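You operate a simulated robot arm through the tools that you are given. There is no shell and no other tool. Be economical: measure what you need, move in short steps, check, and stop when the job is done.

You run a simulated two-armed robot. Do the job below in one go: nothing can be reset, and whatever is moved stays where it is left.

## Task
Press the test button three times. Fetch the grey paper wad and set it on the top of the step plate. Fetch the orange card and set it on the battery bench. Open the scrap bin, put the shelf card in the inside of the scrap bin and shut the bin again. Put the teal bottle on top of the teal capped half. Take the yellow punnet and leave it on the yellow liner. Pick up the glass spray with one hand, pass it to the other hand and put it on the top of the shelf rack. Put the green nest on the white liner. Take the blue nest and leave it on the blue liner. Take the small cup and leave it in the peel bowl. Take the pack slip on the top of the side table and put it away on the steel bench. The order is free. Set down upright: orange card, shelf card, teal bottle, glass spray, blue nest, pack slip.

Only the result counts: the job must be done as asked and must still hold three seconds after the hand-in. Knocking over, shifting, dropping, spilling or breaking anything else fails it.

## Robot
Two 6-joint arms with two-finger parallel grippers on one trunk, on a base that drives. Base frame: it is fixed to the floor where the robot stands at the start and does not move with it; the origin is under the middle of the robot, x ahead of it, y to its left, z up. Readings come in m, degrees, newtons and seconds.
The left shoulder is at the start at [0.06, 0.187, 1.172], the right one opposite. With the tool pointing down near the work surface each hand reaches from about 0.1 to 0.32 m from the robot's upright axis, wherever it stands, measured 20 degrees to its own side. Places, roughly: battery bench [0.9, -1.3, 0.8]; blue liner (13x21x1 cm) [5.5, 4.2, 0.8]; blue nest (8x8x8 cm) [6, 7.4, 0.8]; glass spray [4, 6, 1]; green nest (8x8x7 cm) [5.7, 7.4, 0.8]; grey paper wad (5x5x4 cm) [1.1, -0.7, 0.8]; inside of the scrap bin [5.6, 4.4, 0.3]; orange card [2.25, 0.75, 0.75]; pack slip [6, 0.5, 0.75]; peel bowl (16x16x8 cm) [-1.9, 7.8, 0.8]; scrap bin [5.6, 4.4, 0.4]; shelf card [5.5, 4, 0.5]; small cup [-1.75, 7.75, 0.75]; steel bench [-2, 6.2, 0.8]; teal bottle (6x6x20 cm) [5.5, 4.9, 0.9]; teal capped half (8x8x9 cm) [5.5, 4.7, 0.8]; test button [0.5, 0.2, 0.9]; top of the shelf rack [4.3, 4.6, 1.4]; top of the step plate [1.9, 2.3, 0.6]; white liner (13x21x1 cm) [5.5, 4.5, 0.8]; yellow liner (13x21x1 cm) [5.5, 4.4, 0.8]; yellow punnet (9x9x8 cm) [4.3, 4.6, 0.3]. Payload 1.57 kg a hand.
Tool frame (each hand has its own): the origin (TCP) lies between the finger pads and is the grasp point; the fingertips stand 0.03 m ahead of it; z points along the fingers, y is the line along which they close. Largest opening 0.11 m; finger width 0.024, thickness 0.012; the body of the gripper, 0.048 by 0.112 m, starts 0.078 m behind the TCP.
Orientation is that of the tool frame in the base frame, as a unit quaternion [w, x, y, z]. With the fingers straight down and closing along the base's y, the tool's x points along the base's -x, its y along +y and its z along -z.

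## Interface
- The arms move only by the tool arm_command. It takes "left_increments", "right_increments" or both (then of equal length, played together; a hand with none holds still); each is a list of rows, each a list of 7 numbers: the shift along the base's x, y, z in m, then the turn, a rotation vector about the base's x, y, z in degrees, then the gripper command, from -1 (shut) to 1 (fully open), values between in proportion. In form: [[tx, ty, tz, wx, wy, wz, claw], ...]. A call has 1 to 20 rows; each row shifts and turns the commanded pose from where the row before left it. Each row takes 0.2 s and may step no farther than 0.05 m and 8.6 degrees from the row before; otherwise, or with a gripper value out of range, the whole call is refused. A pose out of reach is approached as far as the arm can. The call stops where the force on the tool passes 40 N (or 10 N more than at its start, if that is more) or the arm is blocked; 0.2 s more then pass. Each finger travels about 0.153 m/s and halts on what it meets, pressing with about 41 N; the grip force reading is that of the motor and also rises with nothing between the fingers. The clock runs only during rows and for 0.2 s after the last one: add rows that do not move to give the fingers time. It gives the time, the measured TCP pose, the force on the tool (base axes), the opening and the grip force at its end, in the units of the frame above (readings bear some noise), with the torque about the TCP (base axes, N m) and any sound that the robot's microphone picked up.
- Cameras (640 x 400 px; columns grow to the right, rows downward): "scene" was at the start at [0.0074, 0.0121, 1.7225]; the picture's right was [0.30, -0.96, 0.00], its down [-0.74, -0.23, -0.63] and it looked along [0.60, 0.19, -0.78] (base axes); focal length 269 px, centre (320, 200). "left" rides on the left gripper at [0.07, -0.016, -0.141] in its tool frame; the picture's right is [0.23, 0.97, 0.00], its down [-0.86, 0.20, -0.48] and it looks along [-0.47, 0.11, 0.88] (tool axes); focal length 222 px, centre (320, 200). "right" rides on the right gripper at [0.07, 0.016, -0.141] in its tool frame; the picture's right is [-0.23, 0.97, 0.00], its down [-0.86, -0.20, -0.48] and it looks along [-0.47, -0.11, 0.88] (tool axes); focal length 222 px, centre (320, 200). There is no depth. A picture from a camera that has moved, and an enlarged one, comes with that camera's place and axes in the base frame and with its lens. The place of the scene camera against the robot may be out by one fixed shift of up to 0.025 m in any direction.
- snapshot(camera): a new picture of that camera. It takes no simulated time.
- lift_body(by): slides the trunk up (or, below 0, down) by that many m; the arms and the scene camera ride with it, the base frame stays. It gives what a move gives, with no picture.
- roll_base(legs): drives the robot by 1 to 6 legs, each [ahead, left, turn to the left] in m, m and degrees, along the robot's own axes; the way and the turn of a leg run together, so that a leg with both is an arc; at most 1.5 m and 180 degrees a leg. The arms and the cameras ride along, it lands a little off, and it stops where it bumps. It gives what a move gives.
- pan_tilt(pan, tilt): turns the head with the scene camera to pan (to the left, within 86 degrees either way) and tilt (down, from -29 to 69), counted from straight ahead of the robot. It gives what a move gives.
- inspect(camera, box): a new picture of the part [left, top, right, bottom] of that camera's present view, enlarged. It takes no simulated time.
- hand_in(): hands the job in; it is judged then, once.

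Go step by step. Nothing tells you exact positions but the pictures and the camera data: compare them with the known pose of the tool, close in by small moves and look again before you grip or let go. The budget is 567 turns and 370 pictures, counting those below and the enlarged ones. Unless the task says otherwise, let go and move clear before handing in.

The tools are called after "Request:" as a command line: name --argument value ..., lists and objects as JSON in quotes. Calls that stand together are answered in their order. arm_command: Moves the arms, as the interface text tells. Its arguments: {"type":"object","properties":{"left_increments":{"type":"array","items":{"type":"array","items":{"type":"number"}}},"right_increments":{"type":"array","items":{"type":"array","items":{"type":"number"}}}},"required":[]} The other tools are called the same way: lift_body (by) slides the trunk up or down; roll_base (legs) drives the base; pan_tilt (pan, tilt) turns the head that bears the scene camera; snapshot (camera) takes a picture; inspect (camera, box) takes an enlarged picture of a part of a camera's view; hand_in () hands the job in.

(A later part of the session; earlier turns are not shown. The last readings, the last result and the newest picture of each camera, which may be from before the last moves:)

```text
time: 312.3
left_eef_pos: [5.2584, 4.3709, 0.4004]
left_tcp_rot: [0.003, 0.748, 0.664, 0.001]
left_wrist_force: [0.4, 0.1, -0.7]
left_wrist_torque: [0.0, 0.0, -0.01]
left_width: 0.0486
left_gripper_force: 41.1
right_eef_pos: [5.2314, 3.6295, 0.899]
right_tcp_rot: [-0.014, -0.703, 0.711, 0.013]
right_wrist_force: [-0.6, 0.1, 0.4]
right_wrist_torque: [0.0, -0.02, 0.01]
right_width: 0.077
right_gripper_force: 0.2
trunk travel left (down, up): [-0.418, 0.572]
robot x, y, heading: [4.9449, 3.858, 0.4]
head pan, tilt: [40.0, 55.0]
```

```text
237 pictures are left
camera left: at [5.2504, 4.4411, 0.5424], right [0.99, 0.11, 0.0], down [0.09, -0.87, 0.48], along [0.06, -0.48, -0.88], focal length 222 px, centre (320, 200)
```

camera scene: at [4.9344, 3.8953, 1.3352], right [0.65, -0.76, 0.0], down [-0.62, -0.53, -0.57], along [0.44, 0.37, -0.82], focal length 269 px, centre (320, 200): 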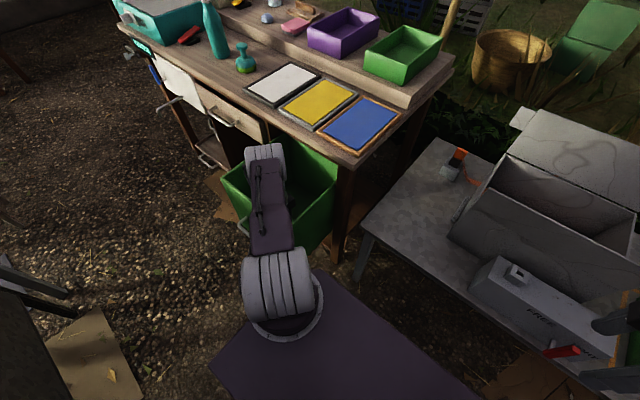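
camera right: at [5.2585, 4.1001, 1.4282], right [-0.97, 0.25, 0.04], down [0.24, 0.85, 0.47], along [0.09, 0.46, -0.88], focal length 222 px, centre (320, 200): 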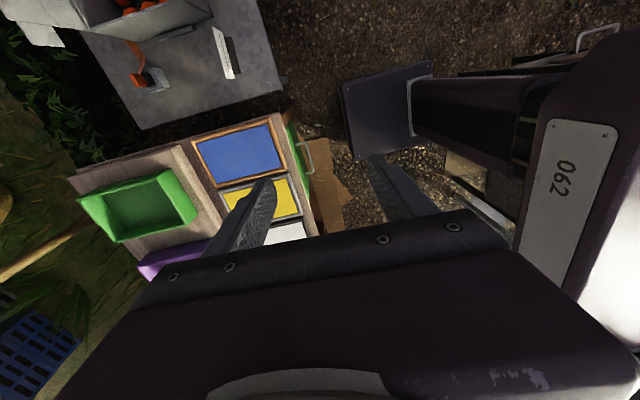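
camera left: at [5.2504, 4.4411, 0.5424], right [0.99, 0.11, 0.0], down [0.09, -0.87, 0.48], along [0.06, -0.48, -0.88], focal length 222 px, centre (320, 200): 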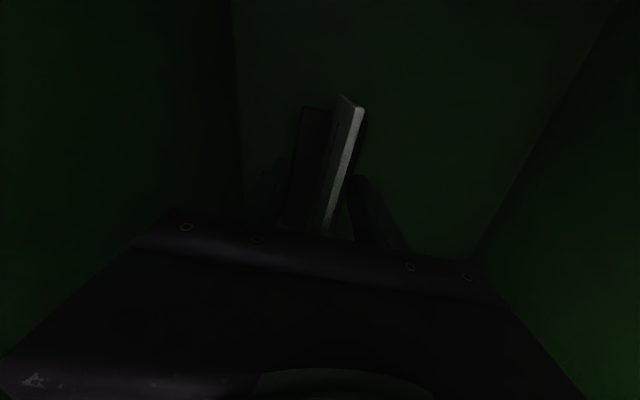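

Floor of the bin should be around z 0.32. Fine steps down to contact.

Request:
arm_command --left_increments '[[0, 0, -0.01, 0, 0, 0, -1], [0, 0, -0.01, 0, 0, 0, -1], [0, 0, -0.008, 0, 0, 0, -1], [0, 0, -0.006, 0, 0, 0, -1], [0, 0, -0.006, 0, 0, 0, -1], [0, 0, -0.006, 0, 0, 0, -1]]'

```text
time: 313.7
left_eef_pos: [5.2619, 4.369, 0.3549]
left_tcp_rot: [0.003, 0.748, 0.664, 0.001]
left_wrist_force: [-0.9, -0.6, -0.6]
left_wrist_torque: [0.0, 0.02, 0.03]
left_width: 0.0487
left_gripper_force: 40.8
right_eef_pos: [5.2315, 3.6284, 0.8998]
right_tcp_rot: [-0.013, -0.703, 0.711, 0.012]
right_wrist_force: [0.5, 0.1, 0.1]
right_wrist_torque: [0.01, 0.04, 0.04]
right_width: 0.0771
right_gripper_force: 0.1
trunk travel left (down, up): [-0.418, 0.572]
robot x, y, heading: [4.9458, 3.8587, 0.3]
head pan, tilt: [40.0, 55.0]
```

Request:
arm_command --left_increments '[[0, 0, -0.008, 0, 0, 0, -1], [0, 0, -0.008, 0, 0, 0, -1], [0, 0, -0.008, 0, 0, 0, -1], [0, 0, -0.008, 0, 0, 0, -1], [0, 0, -0.008, 0, 0, 0, -1], [0, 0, -0.008, 0, 0, 0, -1]]'

Request:
snapshot --camera "scene"

```text
time: 314.4
left_eef_pos: [5.2628, 4.3711, 0.3419]
left_tcp_rot: [0.002, 0.748, 0.664, 0.004]
left_wrist_force: [0.7, -12.5, 37.8]
left_wrist_torque: [-0.51, 0.7, 0.19]
left_width: 0.049
left_gripper_force: 40.8
right_eef_pos: [5.2291, 3.6252, 0.8987]
right_tcp_rot: [-0.012, -0.703, 0.711, 0.013]
right_wrist_force: [0.2, 0.0, -0.2]
right_wrist_torque: [-0.03, -0.02, 0.0]
right_width: 0.077
right_gripper_force: 0.1
trunk travel left (down, up): [-0.418, 0.572]
robot x, y, heading: [4.9474, 3.8569, 0.3]
head pan, tilt: [40.0, 55.0]
stopped in row 3 (left hand): the force on the tool passed its limit at 65 N (the readings are from after the stop); the commanded pose is now the measured one
```

```text
236 pictures are left
camera scene: at [4.9318, 3.8896, 1.336], right [0.65, -0.76, 0.0], down [-0.62, -0.53, -0.58], along [0.44, 0.38, -0.82], focal length 269 px, centre (320, 200)
```

scene: 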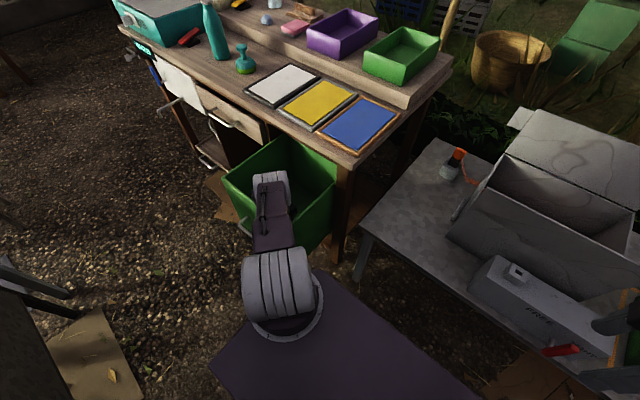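

Contact matches the floor estimate (≈0.31). Ease, open, and rise straight.

Request:
arm_command --left_increments '[[0, 0, 0.002, 0, 0, 0, -0.4], [0, 0, 0, 0, 0, 0, 0.1], [0, 0, 0, 0, 0, 0, 0.25], [0, 0, 0, 0, 0, 0, 0.25], [0, 0, 0.03, 0, 0, 0, 0.25], [0, 0, 0.04, 0, 0, 0, 0.25], [0, 0, 0.05, 0, 0, 0, 0.25], [0, 0, 0.05, 0, 0, 0, 0.25], [0, 0, 0.05, 0, 0, 0, 0.25]]'

Request:
lift_body --by 0.3

Request:
snapshot --camera "left"

```text
time: 316.4
left_eef_pos: [5.2616, 4.3714, 0.5589]
left_tcp_rot: [0.002, 0.748, 0.664, 0.002]
left_wrist_force: [0.4, 0.8, -1.5]
left_wrist_torque: [0.02, 0.02, 0.02]
left_width: 0.0686
left_gripper_force: 0.1
right_eef_pos: [5.2301, 3.6282, 0.9001]
right_tcp_rot: [-0.013, -0.703, 0.711, 0.013]
right_wrist_force: [0.6, -1.2, 0.5]
right_wrist_torque: [0.03, -0.04, 0.0]
right_width: 0.077
right_gripper_force: 0.1
trunk travel left (down, up): [-0.418, 0.572]
robot x, y, heading: [4.944, 3.861, 0.4]
head pan, tilt: [40.0, 55.0]
```

```text
time: 319.4
left_eef_pos: [5.2623, 4.3718, 0.8588]
left_tcp_rot: [0.002, 0.748, 0.664, 0.002]
left_wrist_force: [0.2, -0.1, 0.1]
left_wrist_torque: [0.0, 0.02, -0.01]
left_width: 0.0688
left_gripper_force: 0.0
right_eef_pos: [5.2318, 3.6286, 1.1989]
right_tcp_rot: [-0.013, -0.703, 0.711, 0.012]
right_wrist_force: [-0.2, -0.5, 0.0]
right_wrist_torque: [0.0, 0.0, 0.01]
right_width: 0.0773
right_gripper_force: 0.1
trunk travel left (down, up): [-0.718, 0.272]
robot x, y, heading: [4.9434, 3.8577, 0.4]
head pan, tilt: [40.0, 55.0]
```

```text
235 pictures are left
camera left: at [5.2527, 4.4426, 0.999], right [0.99, 0.11, 0.01], down [0.09, -0.87, 0.48], along [0.06, -0.48, -0.88], focal length 222 px, centre (320, 200)
```

left: 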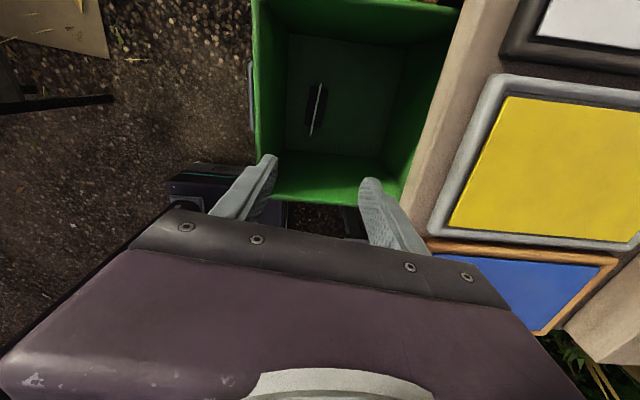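

The shelf card stands upright on the bin's floor. Now shut the bin: back off, pitch the left hand as before with closed fingers.

Request:
roll_base --legs '[[-0.52, 0.1, -0.4]]'

Request:
arm_command --left_increments '[[0.03, 0, 0, 0, -7, 0, -1], [0.03, 0, 0, 0, -7, 0, -1], [0.03, 0, 0, 0, -7, 0, -1], [0.03, 0, 0, 0, -7, 0, -1], [0.03, 0, 0, 0, -7, 0, -1], [0.03, 0, 0, 0, -7, 0, -1], [0, 0, 0, 0, 0, 0, -1]]'

Request:
pan_tilt --pan 25 --tilt 50

Request:
snapshot --camera "scene"

```text
time: 322.5
left_eef_pos: [4.7485, 4.4689, 0.8594]
left_tcp_rot: [0.003, 0.752, 0.659, 0.002]
left_wrist_force: [-0.3, 0.2, 0.5]
left_wrist_torque: [-0.02, 0.01, 0.02]
left_width: 0.0686
left_gripper_force: 0.1
right_eef_pos: [4.7068, 3.7249, 1.1997]
right_tcp_rot: [-0.014, -0.698, 0.716, 0.013]
right_wrist_force: [1.4, 0.3, 1.0]
right_wrist_torque: [0.0, -0.01, 0.04]
right_width: 0.077
right_gripper_force: 0.0
trunk travel left (down, up): [-0.718, 0.272]
robot x, y, heading: [4.4232, 3.9587, -0.4]
head pan, tilt: [40.0, 55.0]
```

```text
time: 324.1
left_eef_pos: [5.0241, 4.5116, 0.88]
left_tcp_rot: [0.239, 0.702, 0.614, 0.271]
left_wrist_force: [0.6, -1.3, 0.2]
left_wrist_torque: [0.01, -0.05, 0.04]
left_width: 0.0001
left_gripper_force: 21.4
left hand out of reach, approached as far as the arm can: row 2, 3, 4, 5
right_eef_pos: [4.7067, 3.7258, 1.1998]
right_tcp_rot: [-0.013, -0.698, 0.716, 0.012]
right_wrist_force: [0.6, -0.3, 0.0]
right_wrist_torque: [-0.03, -0.05, 0.03]
right_width: 0.0768
right_gripper_force: 0.0
trunk travel left (down, up): [-0.718, 0.272]
robot x, y, heading: [4.4255, 3.9616, -0.6]
head pan, tilt: [40.0, 55.0]
```

```text
time: 324.9
left_eef_pos: [5.0223, 4.5128, 0.8809]
left_tcp_rot: [0.238, 0.702, 0.614, 0.271]
left_wrist_force: [-0.7, -1.1, 0.0]
left_wrist_torque: [0.0, 0.0, -0.02]
left_width: 0.0001
left_gripper_force: 21.0
right_eef_pos: [4.7064, 3.7257, 1.1996]
right_tcp_rot: [-0.013, -0.698, 0.716, 0.012]
right_wrist_force: [-0.1, -0.4, 0.2]
right_wrist_torque: [0.02, 0.03, 0.04]
right_width: 0.0769
right_gripper_force: 0.1
trunk travel left (down, up): [-0.718, 0.272]
robot x, y, heading: [4.4254, 3.9631, -0.4]
head pan, tilt: [25.0, 50.0]
```

```text
234 pictures are left
camera scene: at [4.4285, 3.9822, 1.6417], right [0.42, -0.91, 0.0], down [-0.7, -0.32, -0.64], along [0.58, 0.27, -0.77], focal length 269 px, centre (320, 200)
```

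scene: 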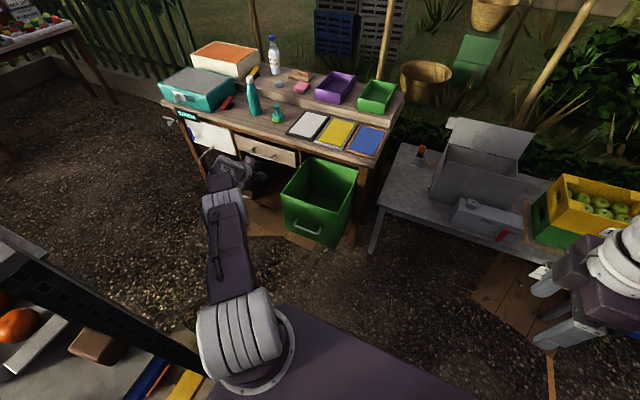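

Align the fist with the bin's middle (y≈4.385) and lower.

Request:
arm_command --left_increments '[[0, -0.042, 0, 0, 0, 0, -1], [0, -0.042, 0, 0, 0, 0, -1], [0, -0.04, 0, 0, 0, 0, -1], [0, 0, 0, 0, 0, 0, -1]]'

Request:
lift_body --by -0.3

Request:
snapshot --camera "left"

Request:
snapshot --camera "scene"

```text
time: 325.9
left_eef_pos: [5.0799, 4.4217, 0.8777]
left_tcp_rot: [0.238, 0.702, 0.614, 0.27]
left_wrist_force: [1.0, -0.7, 0.0]
left_wrist_torque: [0.0, -0.01, 0.04]
left_width: 0.0001
left_gripper_force: 21.0
left hand out of reach, approached as far as the arm can: row 1, 2, 3
right_eef_pos: [4.7064, 3.7261, 1.1999]
right_tcp_rot: [-0.013, -0.698, 0.716, 0.013]
right_wrist_force: [-0.4, 0.4, 0.5]
right_wrist_torque: [-0.03, 0.0, 0.01]
right_width: 0.0771
right_gripper_force: 0.1
trunk travel left (down, up): [-0.718, 0.272]
robot x, y, heading: [4.4246, 3.9622, -0.2]
head pan, tilt: [25.0, 50.0]
```

```text
time: 328.9
left_eef_pos: [5.0796, 4.421, 0.5764]
left_tcp_rot: [0.238, 0.702, 0.614, 0.27]
left_wrist_force: [-0.2, -0.4, 0.2]
left_wrist_torque: [-0.02, 0.02, -0.01]
left_width: 0.0
left_gripper_force: 21.4
right_eef_pos: [4.7065, 3.7248, 0.8994]
right_tcp_rot: [-0.014, -0.697, 0.717, 0.012]
right_wrist_force: [0.3, -0.6, 0.0]
right_wrist_torque: [-0.01, -0.01, -0.02]
right_width: 0.077
right_gripper_force: 0.1
trunk travel left (down, up): [-0.418, 0.572]
robot x, y, heading: [4.4203, 3.9632, -0.4]
head pan, tilt: [25.0, 50.0]
```

```text
233 pictures are left
camera left: at [4.9795, 4.4921, 0.6767], right [0.74, 0.1, 0.67], down [-0.26, -0.87, 0.41], along [0.62, -0.48, -0.62], focal length 222 px, centre (320, 200)
```

left: 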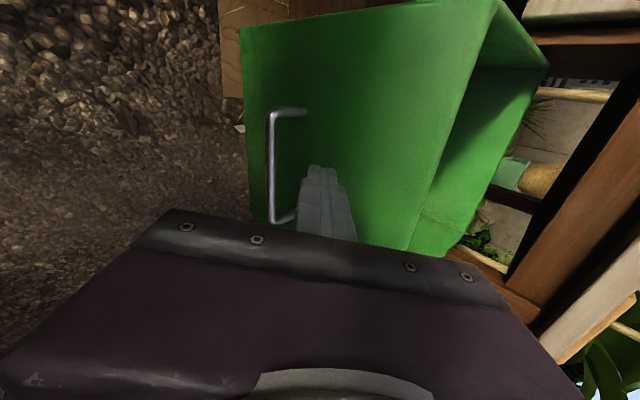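

```text
232 pictures are left
camera scene: at [4.4285, 3.9821, 1.3417], right [0.42, -0.91, 0.0], down [-0.7, -0.32, -0.64], along [0.58, 0.27, -0.77], focal length 269 px, centre (320, 200)
```

scene: 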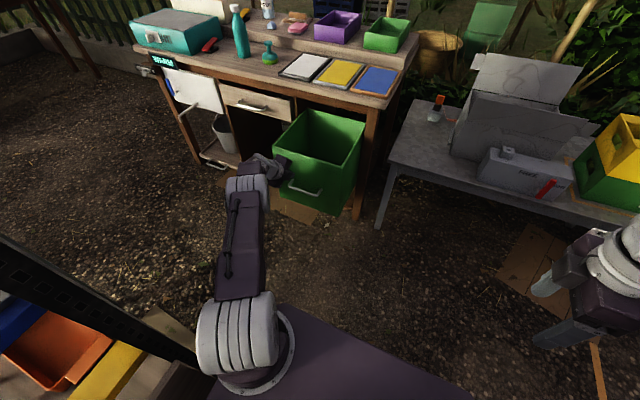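

The fist is in front of the panel above the handle. Push by driving forward in two steps.

Request:
roll_base --legs '[[0.0, -0.03, 0.3], [0.15, 0, 0]]'

Request:
snapshot --camera "scene"

```text
time: 330.7
left_eef_pos: [5.2273, 4.3959, 0.5759]
left_tcp_rot: [0.236, 0.7, 0.617, 0.27]
left_wrist_force: [2.4, -1.2, -0.1]
left_wrist_torque: [0.02, 0.01, -0.03]
left_width: 0.0
left_gripper_force: 21.7
right_eef_pos: [4.8585, 3.6971, 0.8992]
right_tcp_rot: [-0.014, -0.699, 0.714, 0.013]
right_wrist_force: [1.0, 0.1, -0.2]
right_wrist_torque: [0.0, 0.02, 0.01]
right_width: 0.0768
right_gripper_force: 0.0
trunk travel left (down, up): [-0.418, 0.572]
robot x, y, heading: [4.5732, 3.9296, -0.1]
head pan, tilt: [25.0, 50.0]
```

```text
231 pictures are left
camera scene: at [4.58, 3.9522, 1.3416], right [0.42, -0.91, 0.0], down [-0.7, -0.32, -0.64], along [0.58, 0.27, -0.77], focal length 269 px, centre (320, 200)
```

scene: 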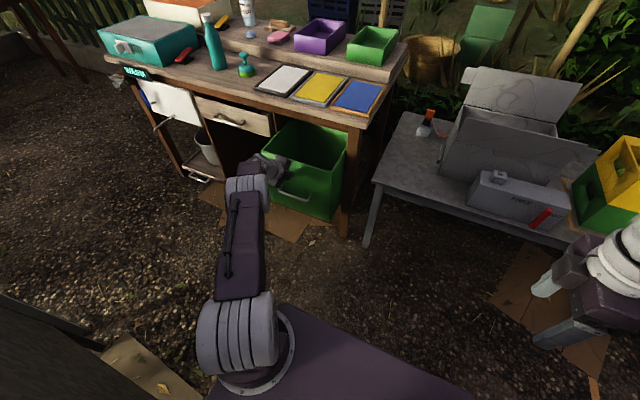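

Request:
roll_base --legs '[[0.1, 0, 0]]'

Request:
snapshot --camera "scene"

Request:
snapshot --camera "left"

```text
time: 331.8
left_eef_pos: [5.3272, 4.3947, 0.5761]
left_tcp_rot: [0.237, 0.701, 0.616, 0.271]
left_wrist_force: [0.8, 0.2, 1.0]
left_wrist_torque: [-0.03, -0.02, -0.01]
left_width: 0.0003
left_gripper_force: 21.2
right_eef_pos: [4.9589, 3.6958, 0.8994]
right_tcp_rot: [-0.013, -0.7, 0.714, 0.013]
right_wrist_force: [-0.6, 0.7, -0.3]
right_wrist_torque: [-0.01, 0.02, -0.01]
right_width: 0.0773
right_gripper_force: 0.0
trunk travel left (down, up): [-0.418, 0.572]
robot x, y, heading: [4.6725, 3.9319, -0.1]
head pan, tilt: [25.0, 50.0]
```

```text
230 pictures are left
camera scene: at [4.6798, 3.9521, 1.3416], right [0.42, -0.91, 0.0], down [-0.7, -0.32, -0.64], along [0.58, 0.27, -0.77], focal length 269 px, centre (320, 200)
```

scene: 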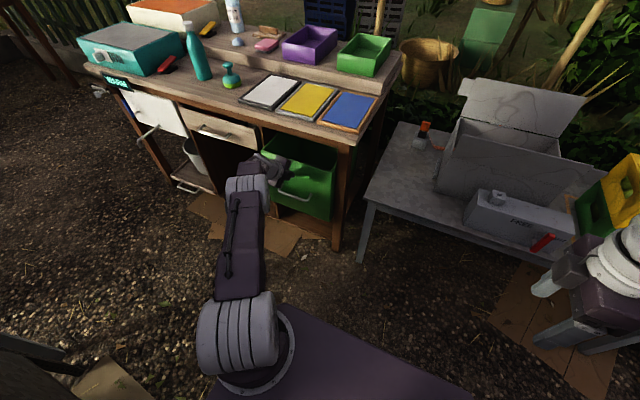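

```text
229 pictures are left
camera left: at [5.2274, 4.4649, 0.6758], right [0.74, 0.1, 0.67], down [-0.25, -0.87, 0.41], along [0.63, -0.47, -0.62], focal length 222 px, centre (320, 200)
```

left: 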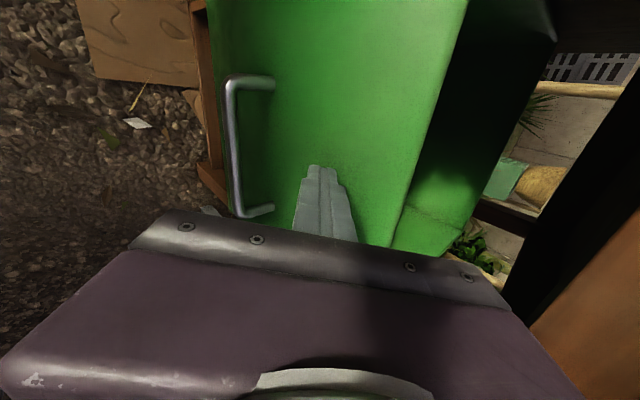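

Request:
roll_base --legs '[[0.06, 0, 0]]'

Request:
snapshot --camera "left"

```text
time: 332.8
left_eef_pos: [5.3618, 4.395, 0.579]
left_tcp_rot: [0.238, 0.702, 0.616, 0.267]
left_wrist_force: [-11.1, -4.8, 8.8]
left_wrist_torque: [0.0, -0.06, -0.02]
left_width: 0.0001
left_gripper_force: 21.5
right_eef_pos: [4.9967, 3.6968, 0.8997]
right_tcp_rot: [-0.013, -0.701, 0.713, 0.012]
right_wrist_force: [0.5, -0.6, -0.2]
right_wrist_torque: [0.01, 0.04, -0.03]
right_width: 0.0771
right_gripper_force: 0.0
trunk travel left (down, up): [-0.418, 0.572]
robot x, y, heading: [4.7138, 3.9302, -0.1]
head pan, tilt: [25.0, 50.0]
stopped in leg 1: the force on the tool passed its limit at 126 N (the readings are from after the stop); the commanded pose is now the measured one
```

```text
228 pictures are left
camera left: at [5.262, 4.4673, 0.6783], right [0.74, 0.1, 0.66], down [-0.26, -0.87, 0.42], along [0.62, -0.48, -0.62], focal length 222 px, centre (320, 200)
```

left: 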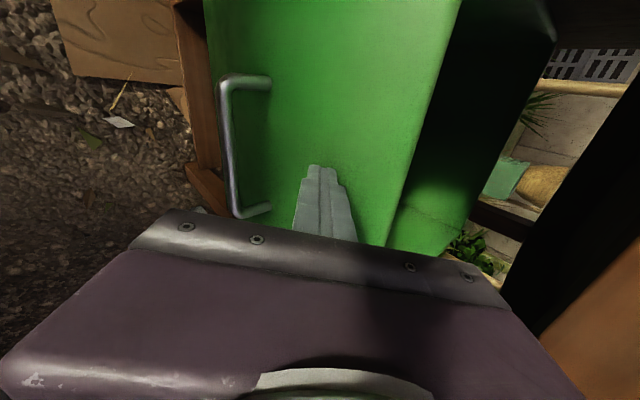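

The bin hit its stop: shut. Back away and check.

Request:
roll_base --legs '[[-0.25, 0, 0]]'

Request:
lift_body --by 0.4

Request:
inspect --camera "scene" --box '[180, 60, 420, 260]'

```text
time: 334.6
left_eef_pos: [5.1073, 4.3982, 0.5774]
left_tcp_rot: [0.238, 0.702, 0.617, 0.265]
left_wrist_force: [-0.5, -0.1, 0.9]
left_wrist_torque: [-0.01, 0.02, 0.03]
left_width: 0.0
left_gripper_force: 20.9
right_eef_pos: [4.7444, 3.6977, 0.8991]
right_tcp_rot: [-0.013, -0.702, 0.712, 0.012]
right_wrist_force: [-0.9, 0.5, 0.2]
right_wrist_torque: [0.01, -0.04, 0.0]
right_width: 0.0771
right_gripper_force: 0.1
trunk travel left (down, up): [-0.418, 0.572]
robot x, y, heading: [4.4604, 3.9323, 0.1]
head pan, tilt: [25.0, 50.0]
```

```text
time: 338.4
left_eef_pos: [5.1079, 4.3977, 0.9758]
left_tcp_rot: [0.238, 0.701, 0.618, 0.265]
left_wrist_force: [-0.1, 0.8, 0.6]
left_wrist_torque: [0.01, -0.01, 0.02]
left_width: 0.0002
left_gripper_force: 21.8
right_eef_pos: [4.7462, 3.6981, 1.2982]
right_tcp_rot: [-0.014, -0.701, 0.713, 0.013]
right_wrist_force: [0.2, -0.4, -0.4]
right_wrist_torque: [0.04, 0.0, -0.01]
right_width: 0.077
right_gripper_force: 0.1
trunk travel left (down, up): [-0.818, 0.172]
robot x, y, heading: [4.4614, 3.9275, 0.1]
head pan, tilt: [25.0, 50.0]
```

```text
2.00 times, centred on (300, 160) of scene
camera zoom: at [4.4645, 3.9519, 1.7416], right [0.43, -0.91, 0.0], down [-0.69, -0.33, -0.64], along [0.58, 0.27, -0.77], focal length 538 px, centre (360, 280)
```

zoom: 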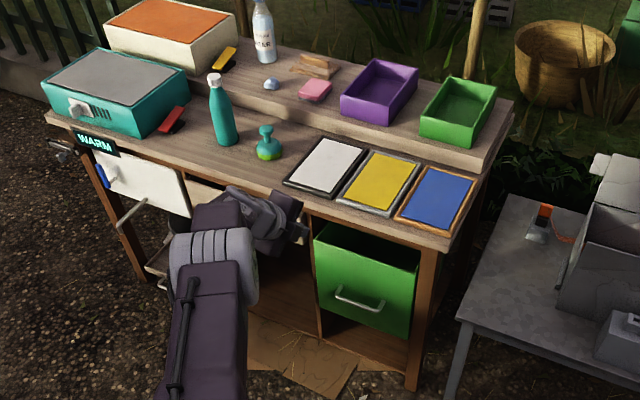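

The bin is shut flush. Next the teal bottle: bring the left hand back to vertical with yaw 0 and drive in front of the bottle.

Request:
arm_command --left_increments '[[-0.02, 0, 0.02, 0, 7, 0, 0], [-0.02, 0, 0.02, 0, 7, 0, 0], [-0.02, 0, 0.02, 0, 7, 0, 0], [-0.02, 0, 0.02, 0, 7, 0, 0], [-0.02, 0, 0.02, 0, 7, 0, 0], [-0.02, 0, 0.02, 0, 6.7, 0, 0], [0, 0, 0, 0, 0, 8.1, 0], [0, 0, 0, 0, 0, 8.1, 0], [0, 0, 0, 0, 0, 8.1, 0], [0, 0, 0, 0, 0, 8.1, 0], [0, 0, 0, 0, 0, 8.1, 0], [0, 0, 0, 0, 0, 8.1, 0], [0, 0, 0, 0, 0, 8.1, 0], [0, 0, 0, 0, 0, 8.1, 0], [0, 0, 0, 0, 0, 8.1, 0], [0, 0, 0, 0, 0, 8.1, 0], [0, 0, 0, 0, 0, 8.1, 0], [0, 0, 0, 0, 0, 8.0, 0]]'

Request:
lift_body --by 0.15

Request:
roll_base --legs '[[0.45, 0, 0], [0, 0.75, 0]]'

Request:
pan_tilt --pan 10 --tilt 50

Request:
snapshot --camera "scene"

Request:
snapshot --camera "left"

```text
time: 342.2
left_eef_pos: [4.9795, 4.3926, 1.0955]
left_tcp_rot: [0.004, -0.001, 1.0, 0.001]
left_wrist_force: [0.4, 0.5, -0.6]
left_wrist_torque: [-0.03, 0.02, 0.02]
left_width: 0.0548
left_gripper_force: 0.1
left hand out of reach, approached as far as the arm can: row 6
right_eef_pos: [4.7442, 3.6981, 1.2984]
right_tcp_rot: [-0.014, -0.702, 0.712, 0.013]
right_wrist_force: [0.8, -0.3, 0.3]
right_wrist_torque: [-0.04, 0.02, -0.01]
right_width: 0.0769
right_gripper_force: 0.0
trunk travel left (down, up): [-0.818, 0.172]
robot x, y, heading: [4.4618, 3.9264, 0.3]
head pan, tilt: [25.0, 50.0]
```

```text
time: 344.0
left_eef_pos: [4.9794, 4.3919, 1.2468]
left_tcp_rot: [0.003, 0.0, 1.0, 0.001]
left_wrist_force: [0.2, 0.1, 0.0]
left_wrist_torque: [0.0, 0.02, 0.0]
left_width: 0.0551
left_gripper_force: 0.1
right_eef_pos: [4.7449, 3.6969, 1.449]
right_tcp_rot: [-0.014, -0.702, 0.712, 0.013]
right_wrist_force: [-0.3, -1.1, -0.4]
right_wrist_torque: [0.0, 0.0, 0.03]
right_width: 0.0769
right_gripper_force: 0.0
trunk travel left (down, up): [-0.968, 0.022]
robot x, y, heading: [4.4621, 3.9303, -0.1]
head pan, tilt: [25.0, 50.0]
```

```text
time: 350.4
left_eef_pos: [5.4539, 5.1285, 1.2449]
left_tcp_rot: [0.002, 0.011, 1.0, 0.001]
left_wrist_force: [0.3, 0.1, -0.2]
left_wrist_torque: [0.0, -0.02, 0.0]
left_width: 0.055
left_gripper_force: 0.0
right_eef_pos: [5.205, 4.4381, 1.4484]
right_tcp_rot: [-0.013, -0.693, 0.72, 0.014]
right_wrist_force: [0.7, -1.1, 0.4]
right_wrist_torque: [0.02, 0.01, 0.01]
right_width: 0.0767
right_gripper_force: 0.1
trunk travel left (down, up): [-0.968, 0.022]
robot x, y, heading: [4.9246, 4.6805, -0.9]
head pan, tilt: [25.0, 50.0]
```

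```text
time: 351.2
left_eef_pos: [5.4537, 5.1313, 1.2464]
left_tcp_rot: [0.003, 0.011, 1.0, 0.001]
left_wrist_force: [0.3, 0.9, -0.4]
left_wrist_torque: [-0.02, 0.0, -0.01]
left_width: 0.055
left_gripper_force: 0.0
right_eef_pos: [5.2051, 4.4409, 1.4501]
right_tcp_rot: [-0.014, -0.693, 0.72, 0.013]
right_wrist_force: [0.3, 0.4, -0.4]
right_wrist_torque: [0.0, -0.06, 0.0]
right_width: 0.0768
right_gripper_force: 0.1
trunk travel left (down, up): [-0.968, 0.022]
robot x, y, heading: [4.9203, 4.6818, -1.2]
head pan, tilt: [10.0, 50.0]
```

```text
226 pictures are left
camera scene: at [4.9348, 4.6809, 1.8917], right [0.16, -0.99, 0.0], down [-0.76, -0.12, -0.64], along [0.63, 0.1, -0.77], focal length 269 px, centre (320, 200)
```

scene: 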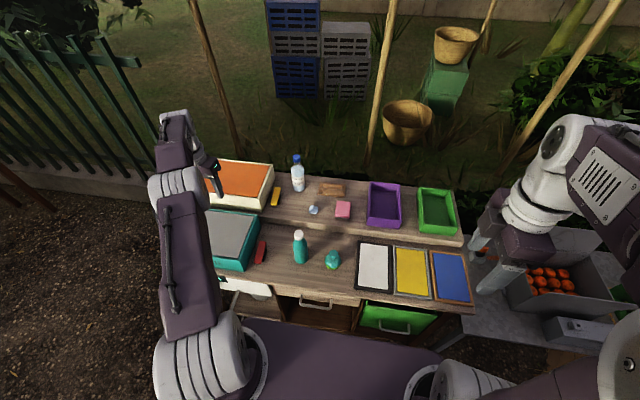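

```text
225 pictures are left
camera left: at [5.3824, 5.1145, 1.3861], right [-0.21, 0.98, 0.0], down [0.86, 0.18, 0.48], along [0.47, 0.1, -0.88], focal length 222 px, centre (320, 200)
```

left: 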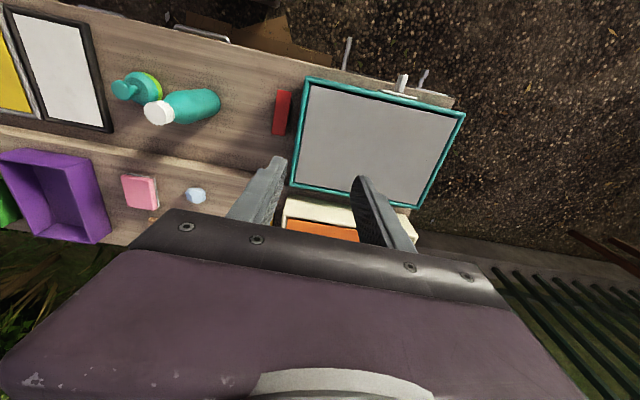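

Request:
inspect --camera "scene" --box '[250, 200, 390, 300]'

Request:
inspect --camera "left" --box '[90, 50, 270, 150]'

```text
4.00 times, centred on (320, 250) of scene
camera zoom: at [4.9348, 4.6809, 1.8917], right [0.16, -0.99, 0.0], down [-0.76, -0.12, -0.64], along [0.63, 0.1, -0.77], focal length 1076 px, centre (320, 0)
```

zoom: 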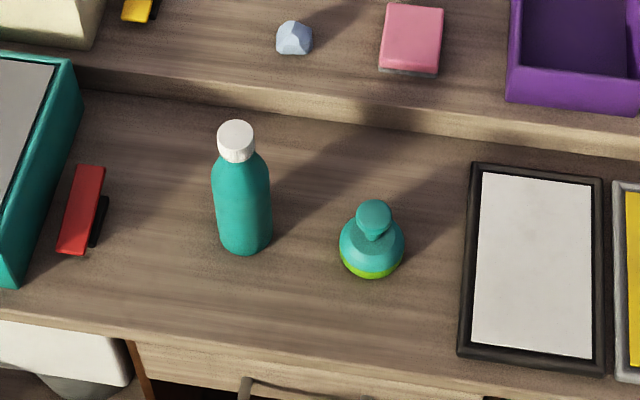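

```text
3.56 times, centred on (180, 100) of left
camera zoom: at [5.3824, 5.1145, 1.3861], right [-0.21, 0.98, 0.0], down [0.86, 0.18, 0.48], along [0.47, 0.1, -0.88], focal length 790 px, centre (818, 556)
```

zoom: 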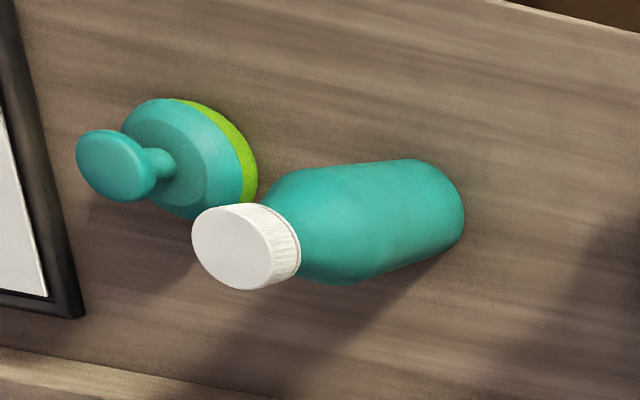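

The "capped half" has a flat disc top at about (5.47, 4.72, 0.90), and the bottle stands at about (5.475, 4.86). Move the left hand above the bottle.

Request:
lift_body --by -0.12

Request:
arm_command --left_increments '[[0.004, -0.045, 0, 0, 0, 0, 0.6], [0.004, -0.045, 0, 0, 0, 0, 0.6], [0.004, -0.045, 0, 0, 0, 0, 0.6], [0.004, -0.045, 0, 0, 0, 0, 0.6], [0.004, -0.045, 0, 0, 0, 0, 0.6], [0.001, -0.044, 0, 0, 0, 0, 0.6], [0, 0, 0, 0, 0, 0, 0.6]]'

Request:
snapshot --camera "left"

Request:
inspect --camera "scene" --box '[230, 130, 390, 290]'

```text
time: 352.7
left_eef_pos: [5.4529, 5.1306, 1.1252]
left_tcp_rot: [0.003, 0.011, 1.0, 0.001]
left_wrist_force: [0.3, -0.4, -0.2]
left_wrist_torque: [0.0, -0.02, -0.01]
left_width: 0.0549
left_gripper_force: 0.0
right_eef_pos: [5.2054, 4.4405, 1.329]
right_tcp_rot: [-0.014, -0.694, 0.72, 0.013]
right_wrist_force: [0.4, 0.1, -0.1]
right_wrist_torque: [0.01, -0.01, 0.03]
right_width: 0.0771
right_gripper_force: 0.0
trunk travel left (down, up): [-0.848, 0.142]
robot x, y, heading: [4.9225, 4.6767, -0.7]
head pan, tilt: [10.0, 50.0]
```

```text
time: 354.3
left_eef_pos: [5.4744, 4.8606, 1.127]
left_tcp_rot: [0.003, 0.011, 1.0, 0.001]
left_wrist_force: [0.1, 0.2, -0.2]
left_wrist_torque: [-0.05, -0.02, 0.0]
left_width: 0.088
left_gripper_force: 0.1
right_eef_pos: [5.2038, 4.4416, 1.3296]
right_tcp_rot: [-0.014, -0.694, 0.72, 0.014]
right_wrist_force: [0.1, 0.4, 0.4]
right_wrist_torque: [-0.03, 0.03, -0.02]
right_width: 0.0771
right_gripper_force: 0.0
trunk travel left (down, up): [-0.848, 0.142]
robot x, y, heading: [4.9237, 4.6797, -0.9]
head pan, tilt: [10.0, 50.0]
```

```text
222 pictures are left
camera left: at [5.4038, 4.8456, 1.2663], right [-0.21, 0.98, 0.0], down [0.86, 0.18, 0.48], along [0.47, 0.1, -0.88], focal length 222 px, centre (320, 200)
```

left: 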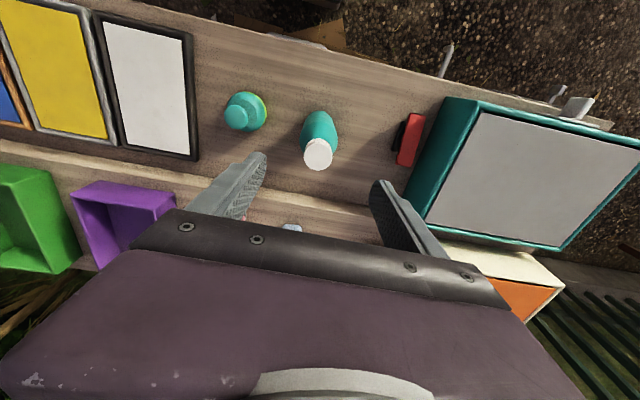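

```text
2.50 times, centred on (310, 210) of scene
camera zoom: at [4.9346, 4.6817, 1.7717], right [0.16, -0.99, 0.0], down [-0.76, -0.12, -0.64], along [0.63, 0.1, -0.77], focal length 672 px, centre (345, 175)
```

zoom: 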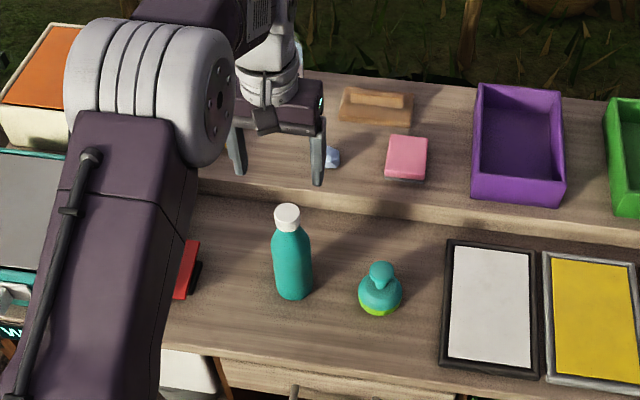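

The hand is centred over the bottle. Descend to grip just below the shoulder.

Request:
arm_command --left_increments '[[0.001, 0, -0.045, 0, 0, 0, 0.6], [0, 0, -0.045, 0, 0, 0, 0.6], [0, 0, -0.045, 0, 0, 0, 0.6], [0, 0, -0.04, 0, 0, 0, 0.6], [0, 0, 0, 0, 0, 0, 0.6]]'

Request:
snapshot --camera "left"

Request:
inspect --camera "scene" --box '[230, 130, 390, 290]'

```text
time: 355.5
left_eef_pos: [5.4761, 4.8617, 0.9505]
left_tcp_rot: [0.002, 0.011, 1.0, 0.001]
left_wrist_force: [-0.1, 0.1, -0.2]
left_wrist_torque: [0.0, 0.0, 0.0]
left_width: 0.088
left_gripper_force: 0.0
right_eef_pos: [5.2048, 4.4401, 1.329]
right_tcp_rot: [-0.014, -0.694, 0.72, 0.013]
right_wrist_force: [-0.1, -0.1, 0.9]
right_wrist_torque: [0.03, 0.01, 0.01]
right_width: 0.0772
right_gripper_force: 0.1
trunk travel left (down, up): [-0.848, 0.142]
robot x, y, heading: [4.9226, 4.6786, -1.1]
head pan, tilt: [10.0, 50.0]
```

```text
220 pictures are left
camera left: at [5.4051, 4.8466, 1.0917], right [-0.21, 0.98, 0.0], down [0.86, 0.18, 0.48], along [0.47, 0.1, -0.88], focal length 222 px, centre (320, 200)
```

left: 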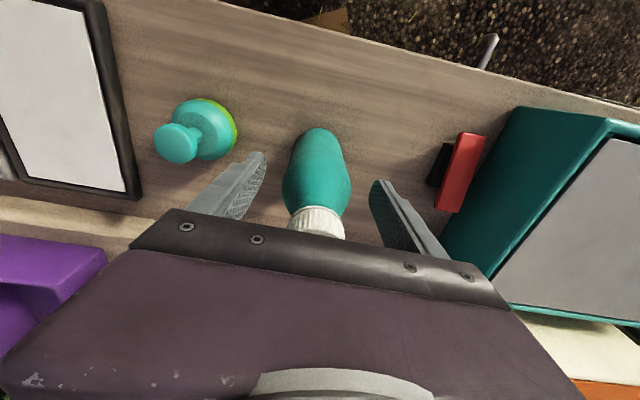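

```text
2.50 times, centred on (310, 210) of scene
camera zoom: at [4.9346, 4.6809, 1.7717], right [0.16, -0.99, 0.0], down [-0.76, -0.12, -0.64], along [0.64, 0.1, -0.77], focal length 672 px, centre (345, 175)
```

zoom: 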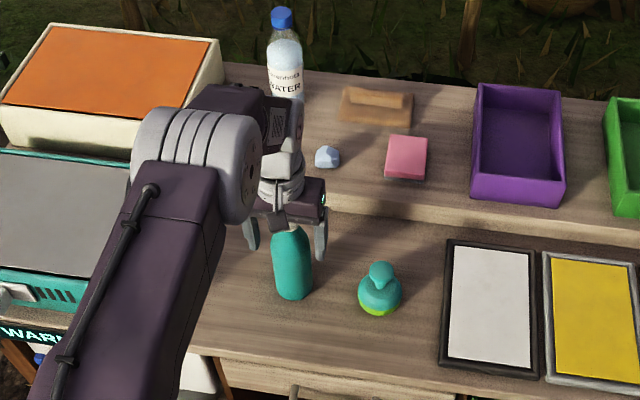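

Bottle is between the fingers. Close.

Request:
arm_command --left_increments '[[0, 0, 0, 0, 0, 0, 0.3], [0, 0, 0, 0, 0, 0, 0], [0, 0, 0, 0, 0, 0, -0.4], [0, 0, 0, 0, 0, 0, -0.6], [0, 0, 0, 0, 0, 0, -0.6]]'

Request:
arm_command --left_increments '[[0, 0, 0.02, 0, 0, 0, -0.6], [0, 0, 0.04, 0, 0, 0, -0.6], [0, 0, 0.05, 0, 0, 0, -0.6], [0, 0, 0.05, 0, 0, 0, -0.6]]'

Request:
snapshot --camera "left"

Request:
inspect --camera "scene" --box '[230, 130, 390, 290]'

```text
time: 356.7
left_eef_pos: [5.4764, 4.8628, 0.9523]
left_tcp_rot: [0.003, 0.012, 1.0, 0.001]
left_wrist_force: [0.6, -0.1, 0.0]
left_wrist_torque: [-0.01, -0.03, 0.02]
left_width: 0.0574
left_gripper_force: 41.1
right_eef_pos: [5.2045, 4.4404, 1.3294]
right_tcp_rot: [-0.013, -0.694, 0.72, 0.013]
right_wrist_force: [0.8, -0.8, 0.3]
right_wrist_torque: [-0.03, -0.05, -0.03]
right_width: 0.0769
right_gripper_force: 0.1
trunk travel left (down, up): [-0.848, 0.142]
robot x, y, heading: [4.9227, 4.676, -1.1]
head pan, tilt: [10.0, 50.0]
```

```text
time: 357.7
left_eef_pos: [5.4717, 4.8606, 1.1114]
left_tcp_rot: [0.003, 0.011, 1.0, 0.001]
left_wrist_force: [0.6, -0.7, -0.8]
left_wrist_torque: [0.02, 0.02, -0.03]
left_width: 0.0574
left_gripper_force: 41.1
right_eef_pos: [5.2037, 4.4407, 1.329]
right_tcp_rot: [-0.014, -0.694, 0.72, 0.013]
right_wrist_force: [-0.2, -0.1, -0.2]
right_wrist_torque: [0.0, -0.03, 0.02]
right_width: 0.077
right_gripper_force: 0.1
trunk travel left (down, up): [-0.848, 0.142]
robot x, y, heading: [4.9216, 4.6786, -1.1]
head pan, tilt: [10.0, 50.0]
```

```text
218 pictures are left
camera left: at [5.4018, 4.8458, 1.2516], right [-0.21, 0.98, 0.0], down [0.86, 0.18, 0.48], along [0.47, 0.1, -0.88], focal length 222 px, centre (320, 200)
```

left: 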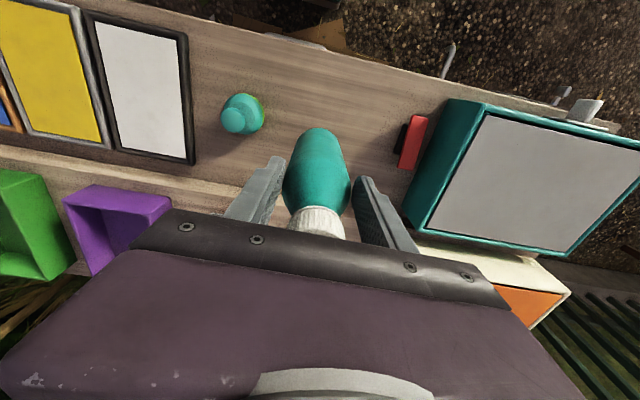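

```text
2.50 times, centred on (310, 210) of scene
camera zoom: at [4.9335, 4.6806, 1.7716], right [0.16, -0.99, 0.0], down [-0.76, -0.12, -0.64], along [0.64, 0.1, -0.77], focal length 672 px, centre (345, 175)
```

zoom: 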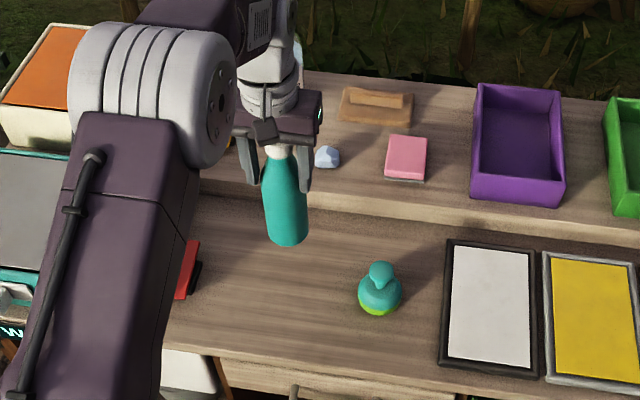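

Bottle is held, upright. The disc averages to (5.477, 4.727). Move above it and compare visually.

Request:
arm_command --left_increments '[[0.002, -0.045, 0, 0, 0, 0, -0.6], [0.002, -0.045, 0, 0, 0, 0, -0.6], [0.001, -0.044, 0, 0, 0, 0, -0.6], [0, 0, 0, 0, 0, 0, -0.6]]'

Request:
inspect --camera "scene" --box '[270, 150, 390, 270]'

Request:
snapshot --camera "left"

Request:
snapshot --camera "right"

```text
time: 358.7
left_eef_pos: [5.4806, 4.7278, 1.1108]
left_tcp_rot: [0.002, 0.011, 1.0, 0.001]
left_wrist_force: [-0.3, 0.6, -0.3]
left_wrist_torque: [-0.02, 0.01, -0.02]
left_width: 0.0576
left_gripper_force: 40.8
right_eef_pos: [5.2053, 4.442, 1.3296]
right_tcp_rot: [-0.014, -0.694, 0.72, 0.014]
right_wrist_force: [0.3, -0.6, 0.3]
right_wrist_torque: [0.01, 0.0, -0.04]
right_width: 0.0769
right_gripper_force: 0.0
trunk travel left (down, up): [-0.848, 0.142]
robot x, y, heading: [4.922, 4.6774, -1.1]
head pan, tilt: [10.0, 50.0]
```

```text
3.33 times, centred on (330, 210) of scene
camera zoom: at [4.9351, 4.6815, 1.7717], right [0.16, -0.99, 0.0], down [-0.76, -0.12, -0.64], along [0.63, 0.1, -0.77], focal length 896 px, centre (287, 167)
```

zoom: 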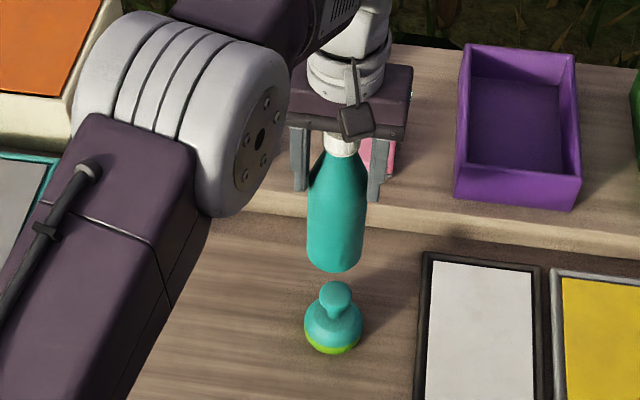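

```text
215 pictures are left
camera left: at [5.4098, 4.7125, 1.2513], right [-0.21, 0.98, 0.0], down [0.86, 0.18, 0.48], along [0.47, 0.1, -0.88], focal length 222 px, centre (320, 200)
```

left: 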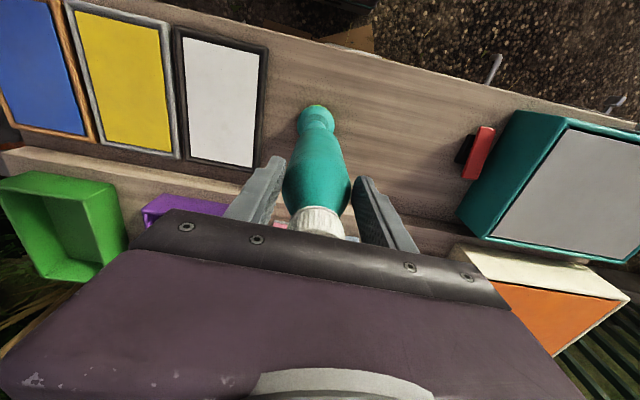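

```text
214 pictures are left
camera right: at [5.1918, 4.3723, 1.4693], right [-0.96, 0.26, 0.04], down [0.25, 0.85, 0.47], along [0.09, 0.46, -0.88], focal length 222 px, centre (320, 200)
```

right: 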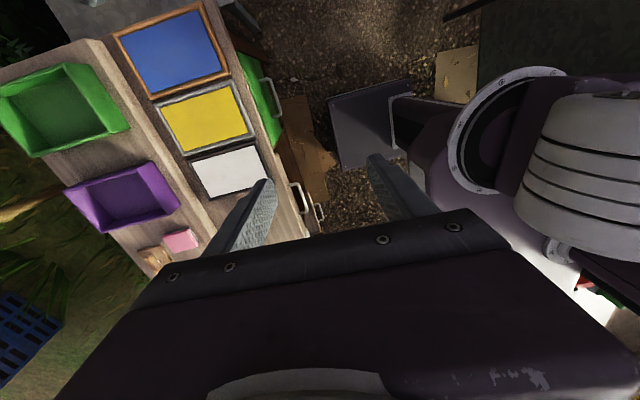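

Alignment is nearly perfect; shift 4 mm toward -y and lower to just above the disc.

Request:
arm_command --left_increments '[[0, -0.004, -0.02, 0, 0, 0, -0.6], [0, 0, -0.02, 0, 0, 0, -0.6], [0, 0, -0.012, 0, 0, 0, -0.6], [0, 0, 0, 0, 0, 0, -0.6]]'

Request:
inspect --camera "scene" --box '[290, 180, 370, 270]'

Request:
inspect --camera "left" --box '[260, 80, 380, 240]'

```text
time: 359.7
left_eef_pos: [5.4806, 4.7221, 1.0589]
left_tcp_rot: [0.003, 0.011, 1.0, 0.001]
left_wrist_force: [-0.5, -0.2, -1.0]
left_wrist_torque: [-0.02, 0.0, 0.01]
left_width: 0.0571
left_gripper_force: 40.8
right_eef_pos: [5.2049, 4.4412, 1.329]
right_tcp_rot: [-0.014, -0.693, 0.72, 0.013]
right_wrist_force: [-0.4, -0.5, -0.6]
right_wrist_torque: [0.01, 0.0, -0.02]
right_width: 0.077
right_gripper_force: 0.1
trunk travel left (down, up): [-0.848, 0.142]
robot x, y, heading: [4.9215, 4.6783, -0.7]
head pan, tilt: [10.0, 50.0]
```

```text
4.44 times, centred on (330, 225) of scene
camera zoom: at [4.9348, 4.6806, 1.7717], right [0.16, -0.99, 0.0], down [-0.76, -0.12, -0.64], along [0.63, 0.1, -0.77], focal length 1195 px, centre (276, 89)
```

zoom: 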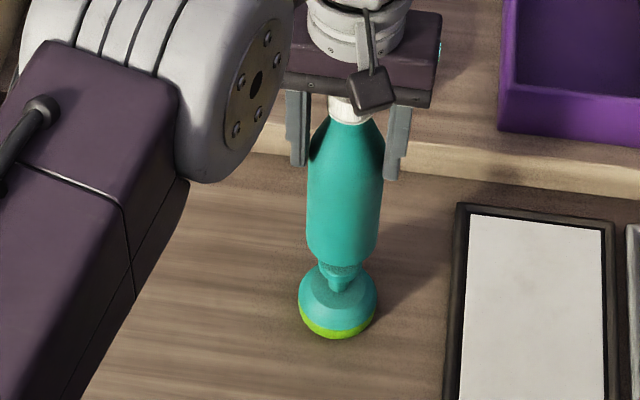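

```text
2.50 times, centred on (320, 160) of left
camera zoom: at [5.4088, 4.7076, 1.1989], right [-0.21, 0.98, 0.0], down [0.86, 0.18, 0.48], along [0.47, 0.1, -0.88], focal length 555 px, centre (320, 300)
```

zoom: 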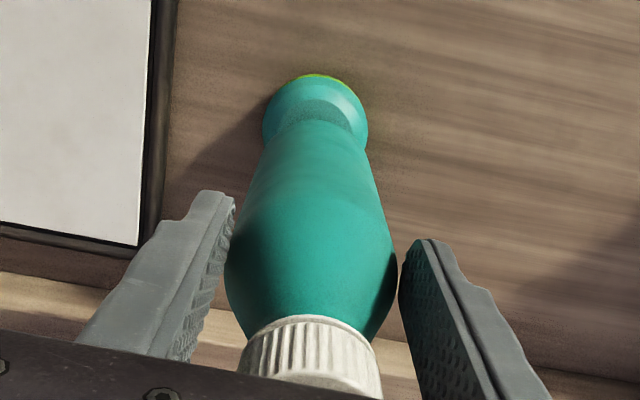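

Alignment is excellent in both views. Lower in fine steps until contact.

Request:
arm_command --left_increments '[[0, 0, -0.004, 0, 0, 0, -0.6], [0, 0, -0.003, 0, 0, 0, -0.6], [0, 0, -0.003, 0, 0, 0, -0.6], [0, 0, -0.003, 0, 0, 0, -0.6]]'

Request:
inspect --camera "scene" --box '[290, 180, 370, 270]'

```text
time: 360.7
left_eef_pos: [5.4803, 4.7231, 1.0458]
left_tcp_rot: [0.003, 0.012, 1.0, 0.002]
left_wrist_force: [-0.4, 0.0, 0.7]
left_wrist_torque: [0.0, 0.03, -0.01]
left_width: 0.0571
left_gripper_force: 40.9
right_eef_pos: [5.2037, 4.4417, 1.3301]
right_tcp_rot: [-0.014, -0.694, 0.719, 0.013]
right_wrist_force: [0.1, -0.3, 1.0]
right_wrist_torque: [0.02, -0.02, -0.03]
right_width: 0.0766
right_gripper_force: 0.0
trunk travel left (down, up): [-0.848, 0.142]
robot x, y, heading: [4.9221, 4.6792, -1.2]
head pan, tilt: [10.0, 50.0]
```

```text
4.44 times, centred on (330, 225) of scene
camera zoom: at [4.935, 4.681, 1.7717], right [0.16, -0.99, 0.0], down [-0.76, -0.12, -0.64], along [0.63, 0.1, -0.77], focal length 1195 px, centre (276, 89)
```

zoom: 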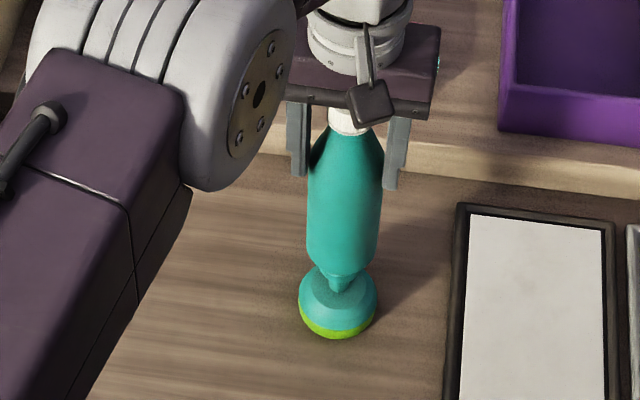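

Request:
arm_command --left_increments '[[0, 0, -0.002, 0, 0, 0, -0.6], [0, 0, -0.002, 0, 0, 0, -0.6], [0, 0, 0, 0, 0, 0, -0.6]]'

```text
time: 361.5
left_eef_pos: [5.4813, 4.722, 1.0414]
left_tcp_rot: [0.003, 0.011, 1.0, 0.001]
left_wrist_force: [-0.4, 0.6, -0.4]
left_wrist_torque: [0.02, -0.01, -0.02]
left_width: 0.0572
left_gripper_force: 41.1
right_eef_pos: [5.204, 4.4408, 1.3302]
right_tcp_rot: [-0.013, -0.694, 0.72, 0.012]
right_wrist_force: [0.2, -0.1, -0.4]
right_wrist_torque: [0.02, -0.01, 0.0]
right_width: 0.0772
right_gripper_force: 0.2
trunk travel left (down, up): [-0.848, 0.142]
robot x, y, heading: [4.9264, 4.683, -1.1]
head pan, tilt: [10.0, 50.0]
```

Request:
arm_command --left_increments '[[0, 0, -0.002, 0, 0, 0, -0.6], [0, 0, -0.002, 0, 0, 0, -0.6], [0, 0, -0.002, 0, 0, 0, -0.6], [0, 0, 0, 0, 0, 0, -0.6]]'

Request:
inspect --camera "scene" --box '[300, 210, 360, 270]'

```text
time: 362.5
left_eef_pos: [5.4817, 4.7226, 1.0359]
left_tcp_rot: [0.004, 0.012, 1.0, 0.002]
left_wrist_force: [0.4, 0.4, -0.9]
left_wrist_torque: [0.01, -0.05, -0.02]
left_width: 0.0574
left_gripper_force: 41.4
right_eef_pos: [5.2034, 4.4414, 1.3278]
right_tcp_rot: [-0.014, -0.694, 0.72, 0.013]
right_wrist_force: [1.0, -0.4, -0.3]
right_wrist_torque: [0.0, 0.01, 0.02]
right_width: 0.0773
right_gripper_force: 0.0
trunk travel left (down, up): [-0.848, 0.142]
robot x, y, heading: [4.9247, 4.6772, -1.1]
head pan, tilt: [10.0, 50.0]
```

```text
6.67 times, centred on (330, 240) of scene
camera zoom: at [4.9349, 4.6809, 1.7717], right [0.16, -0.99, 0.0], down [-0.76, -0.12, -0.64], along [0.63, 0.1, -0.77], focal length 1793 px, centre (253, -67)
```

zoom: 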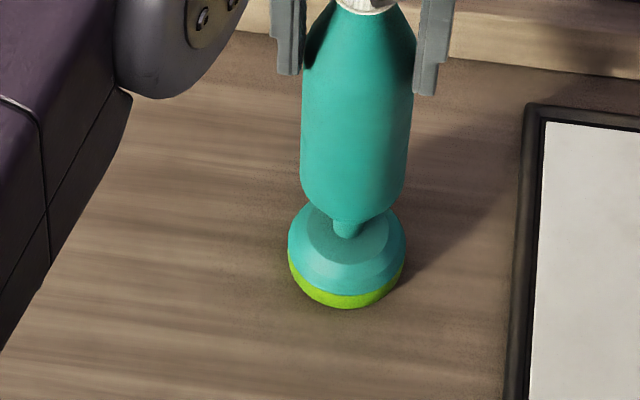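

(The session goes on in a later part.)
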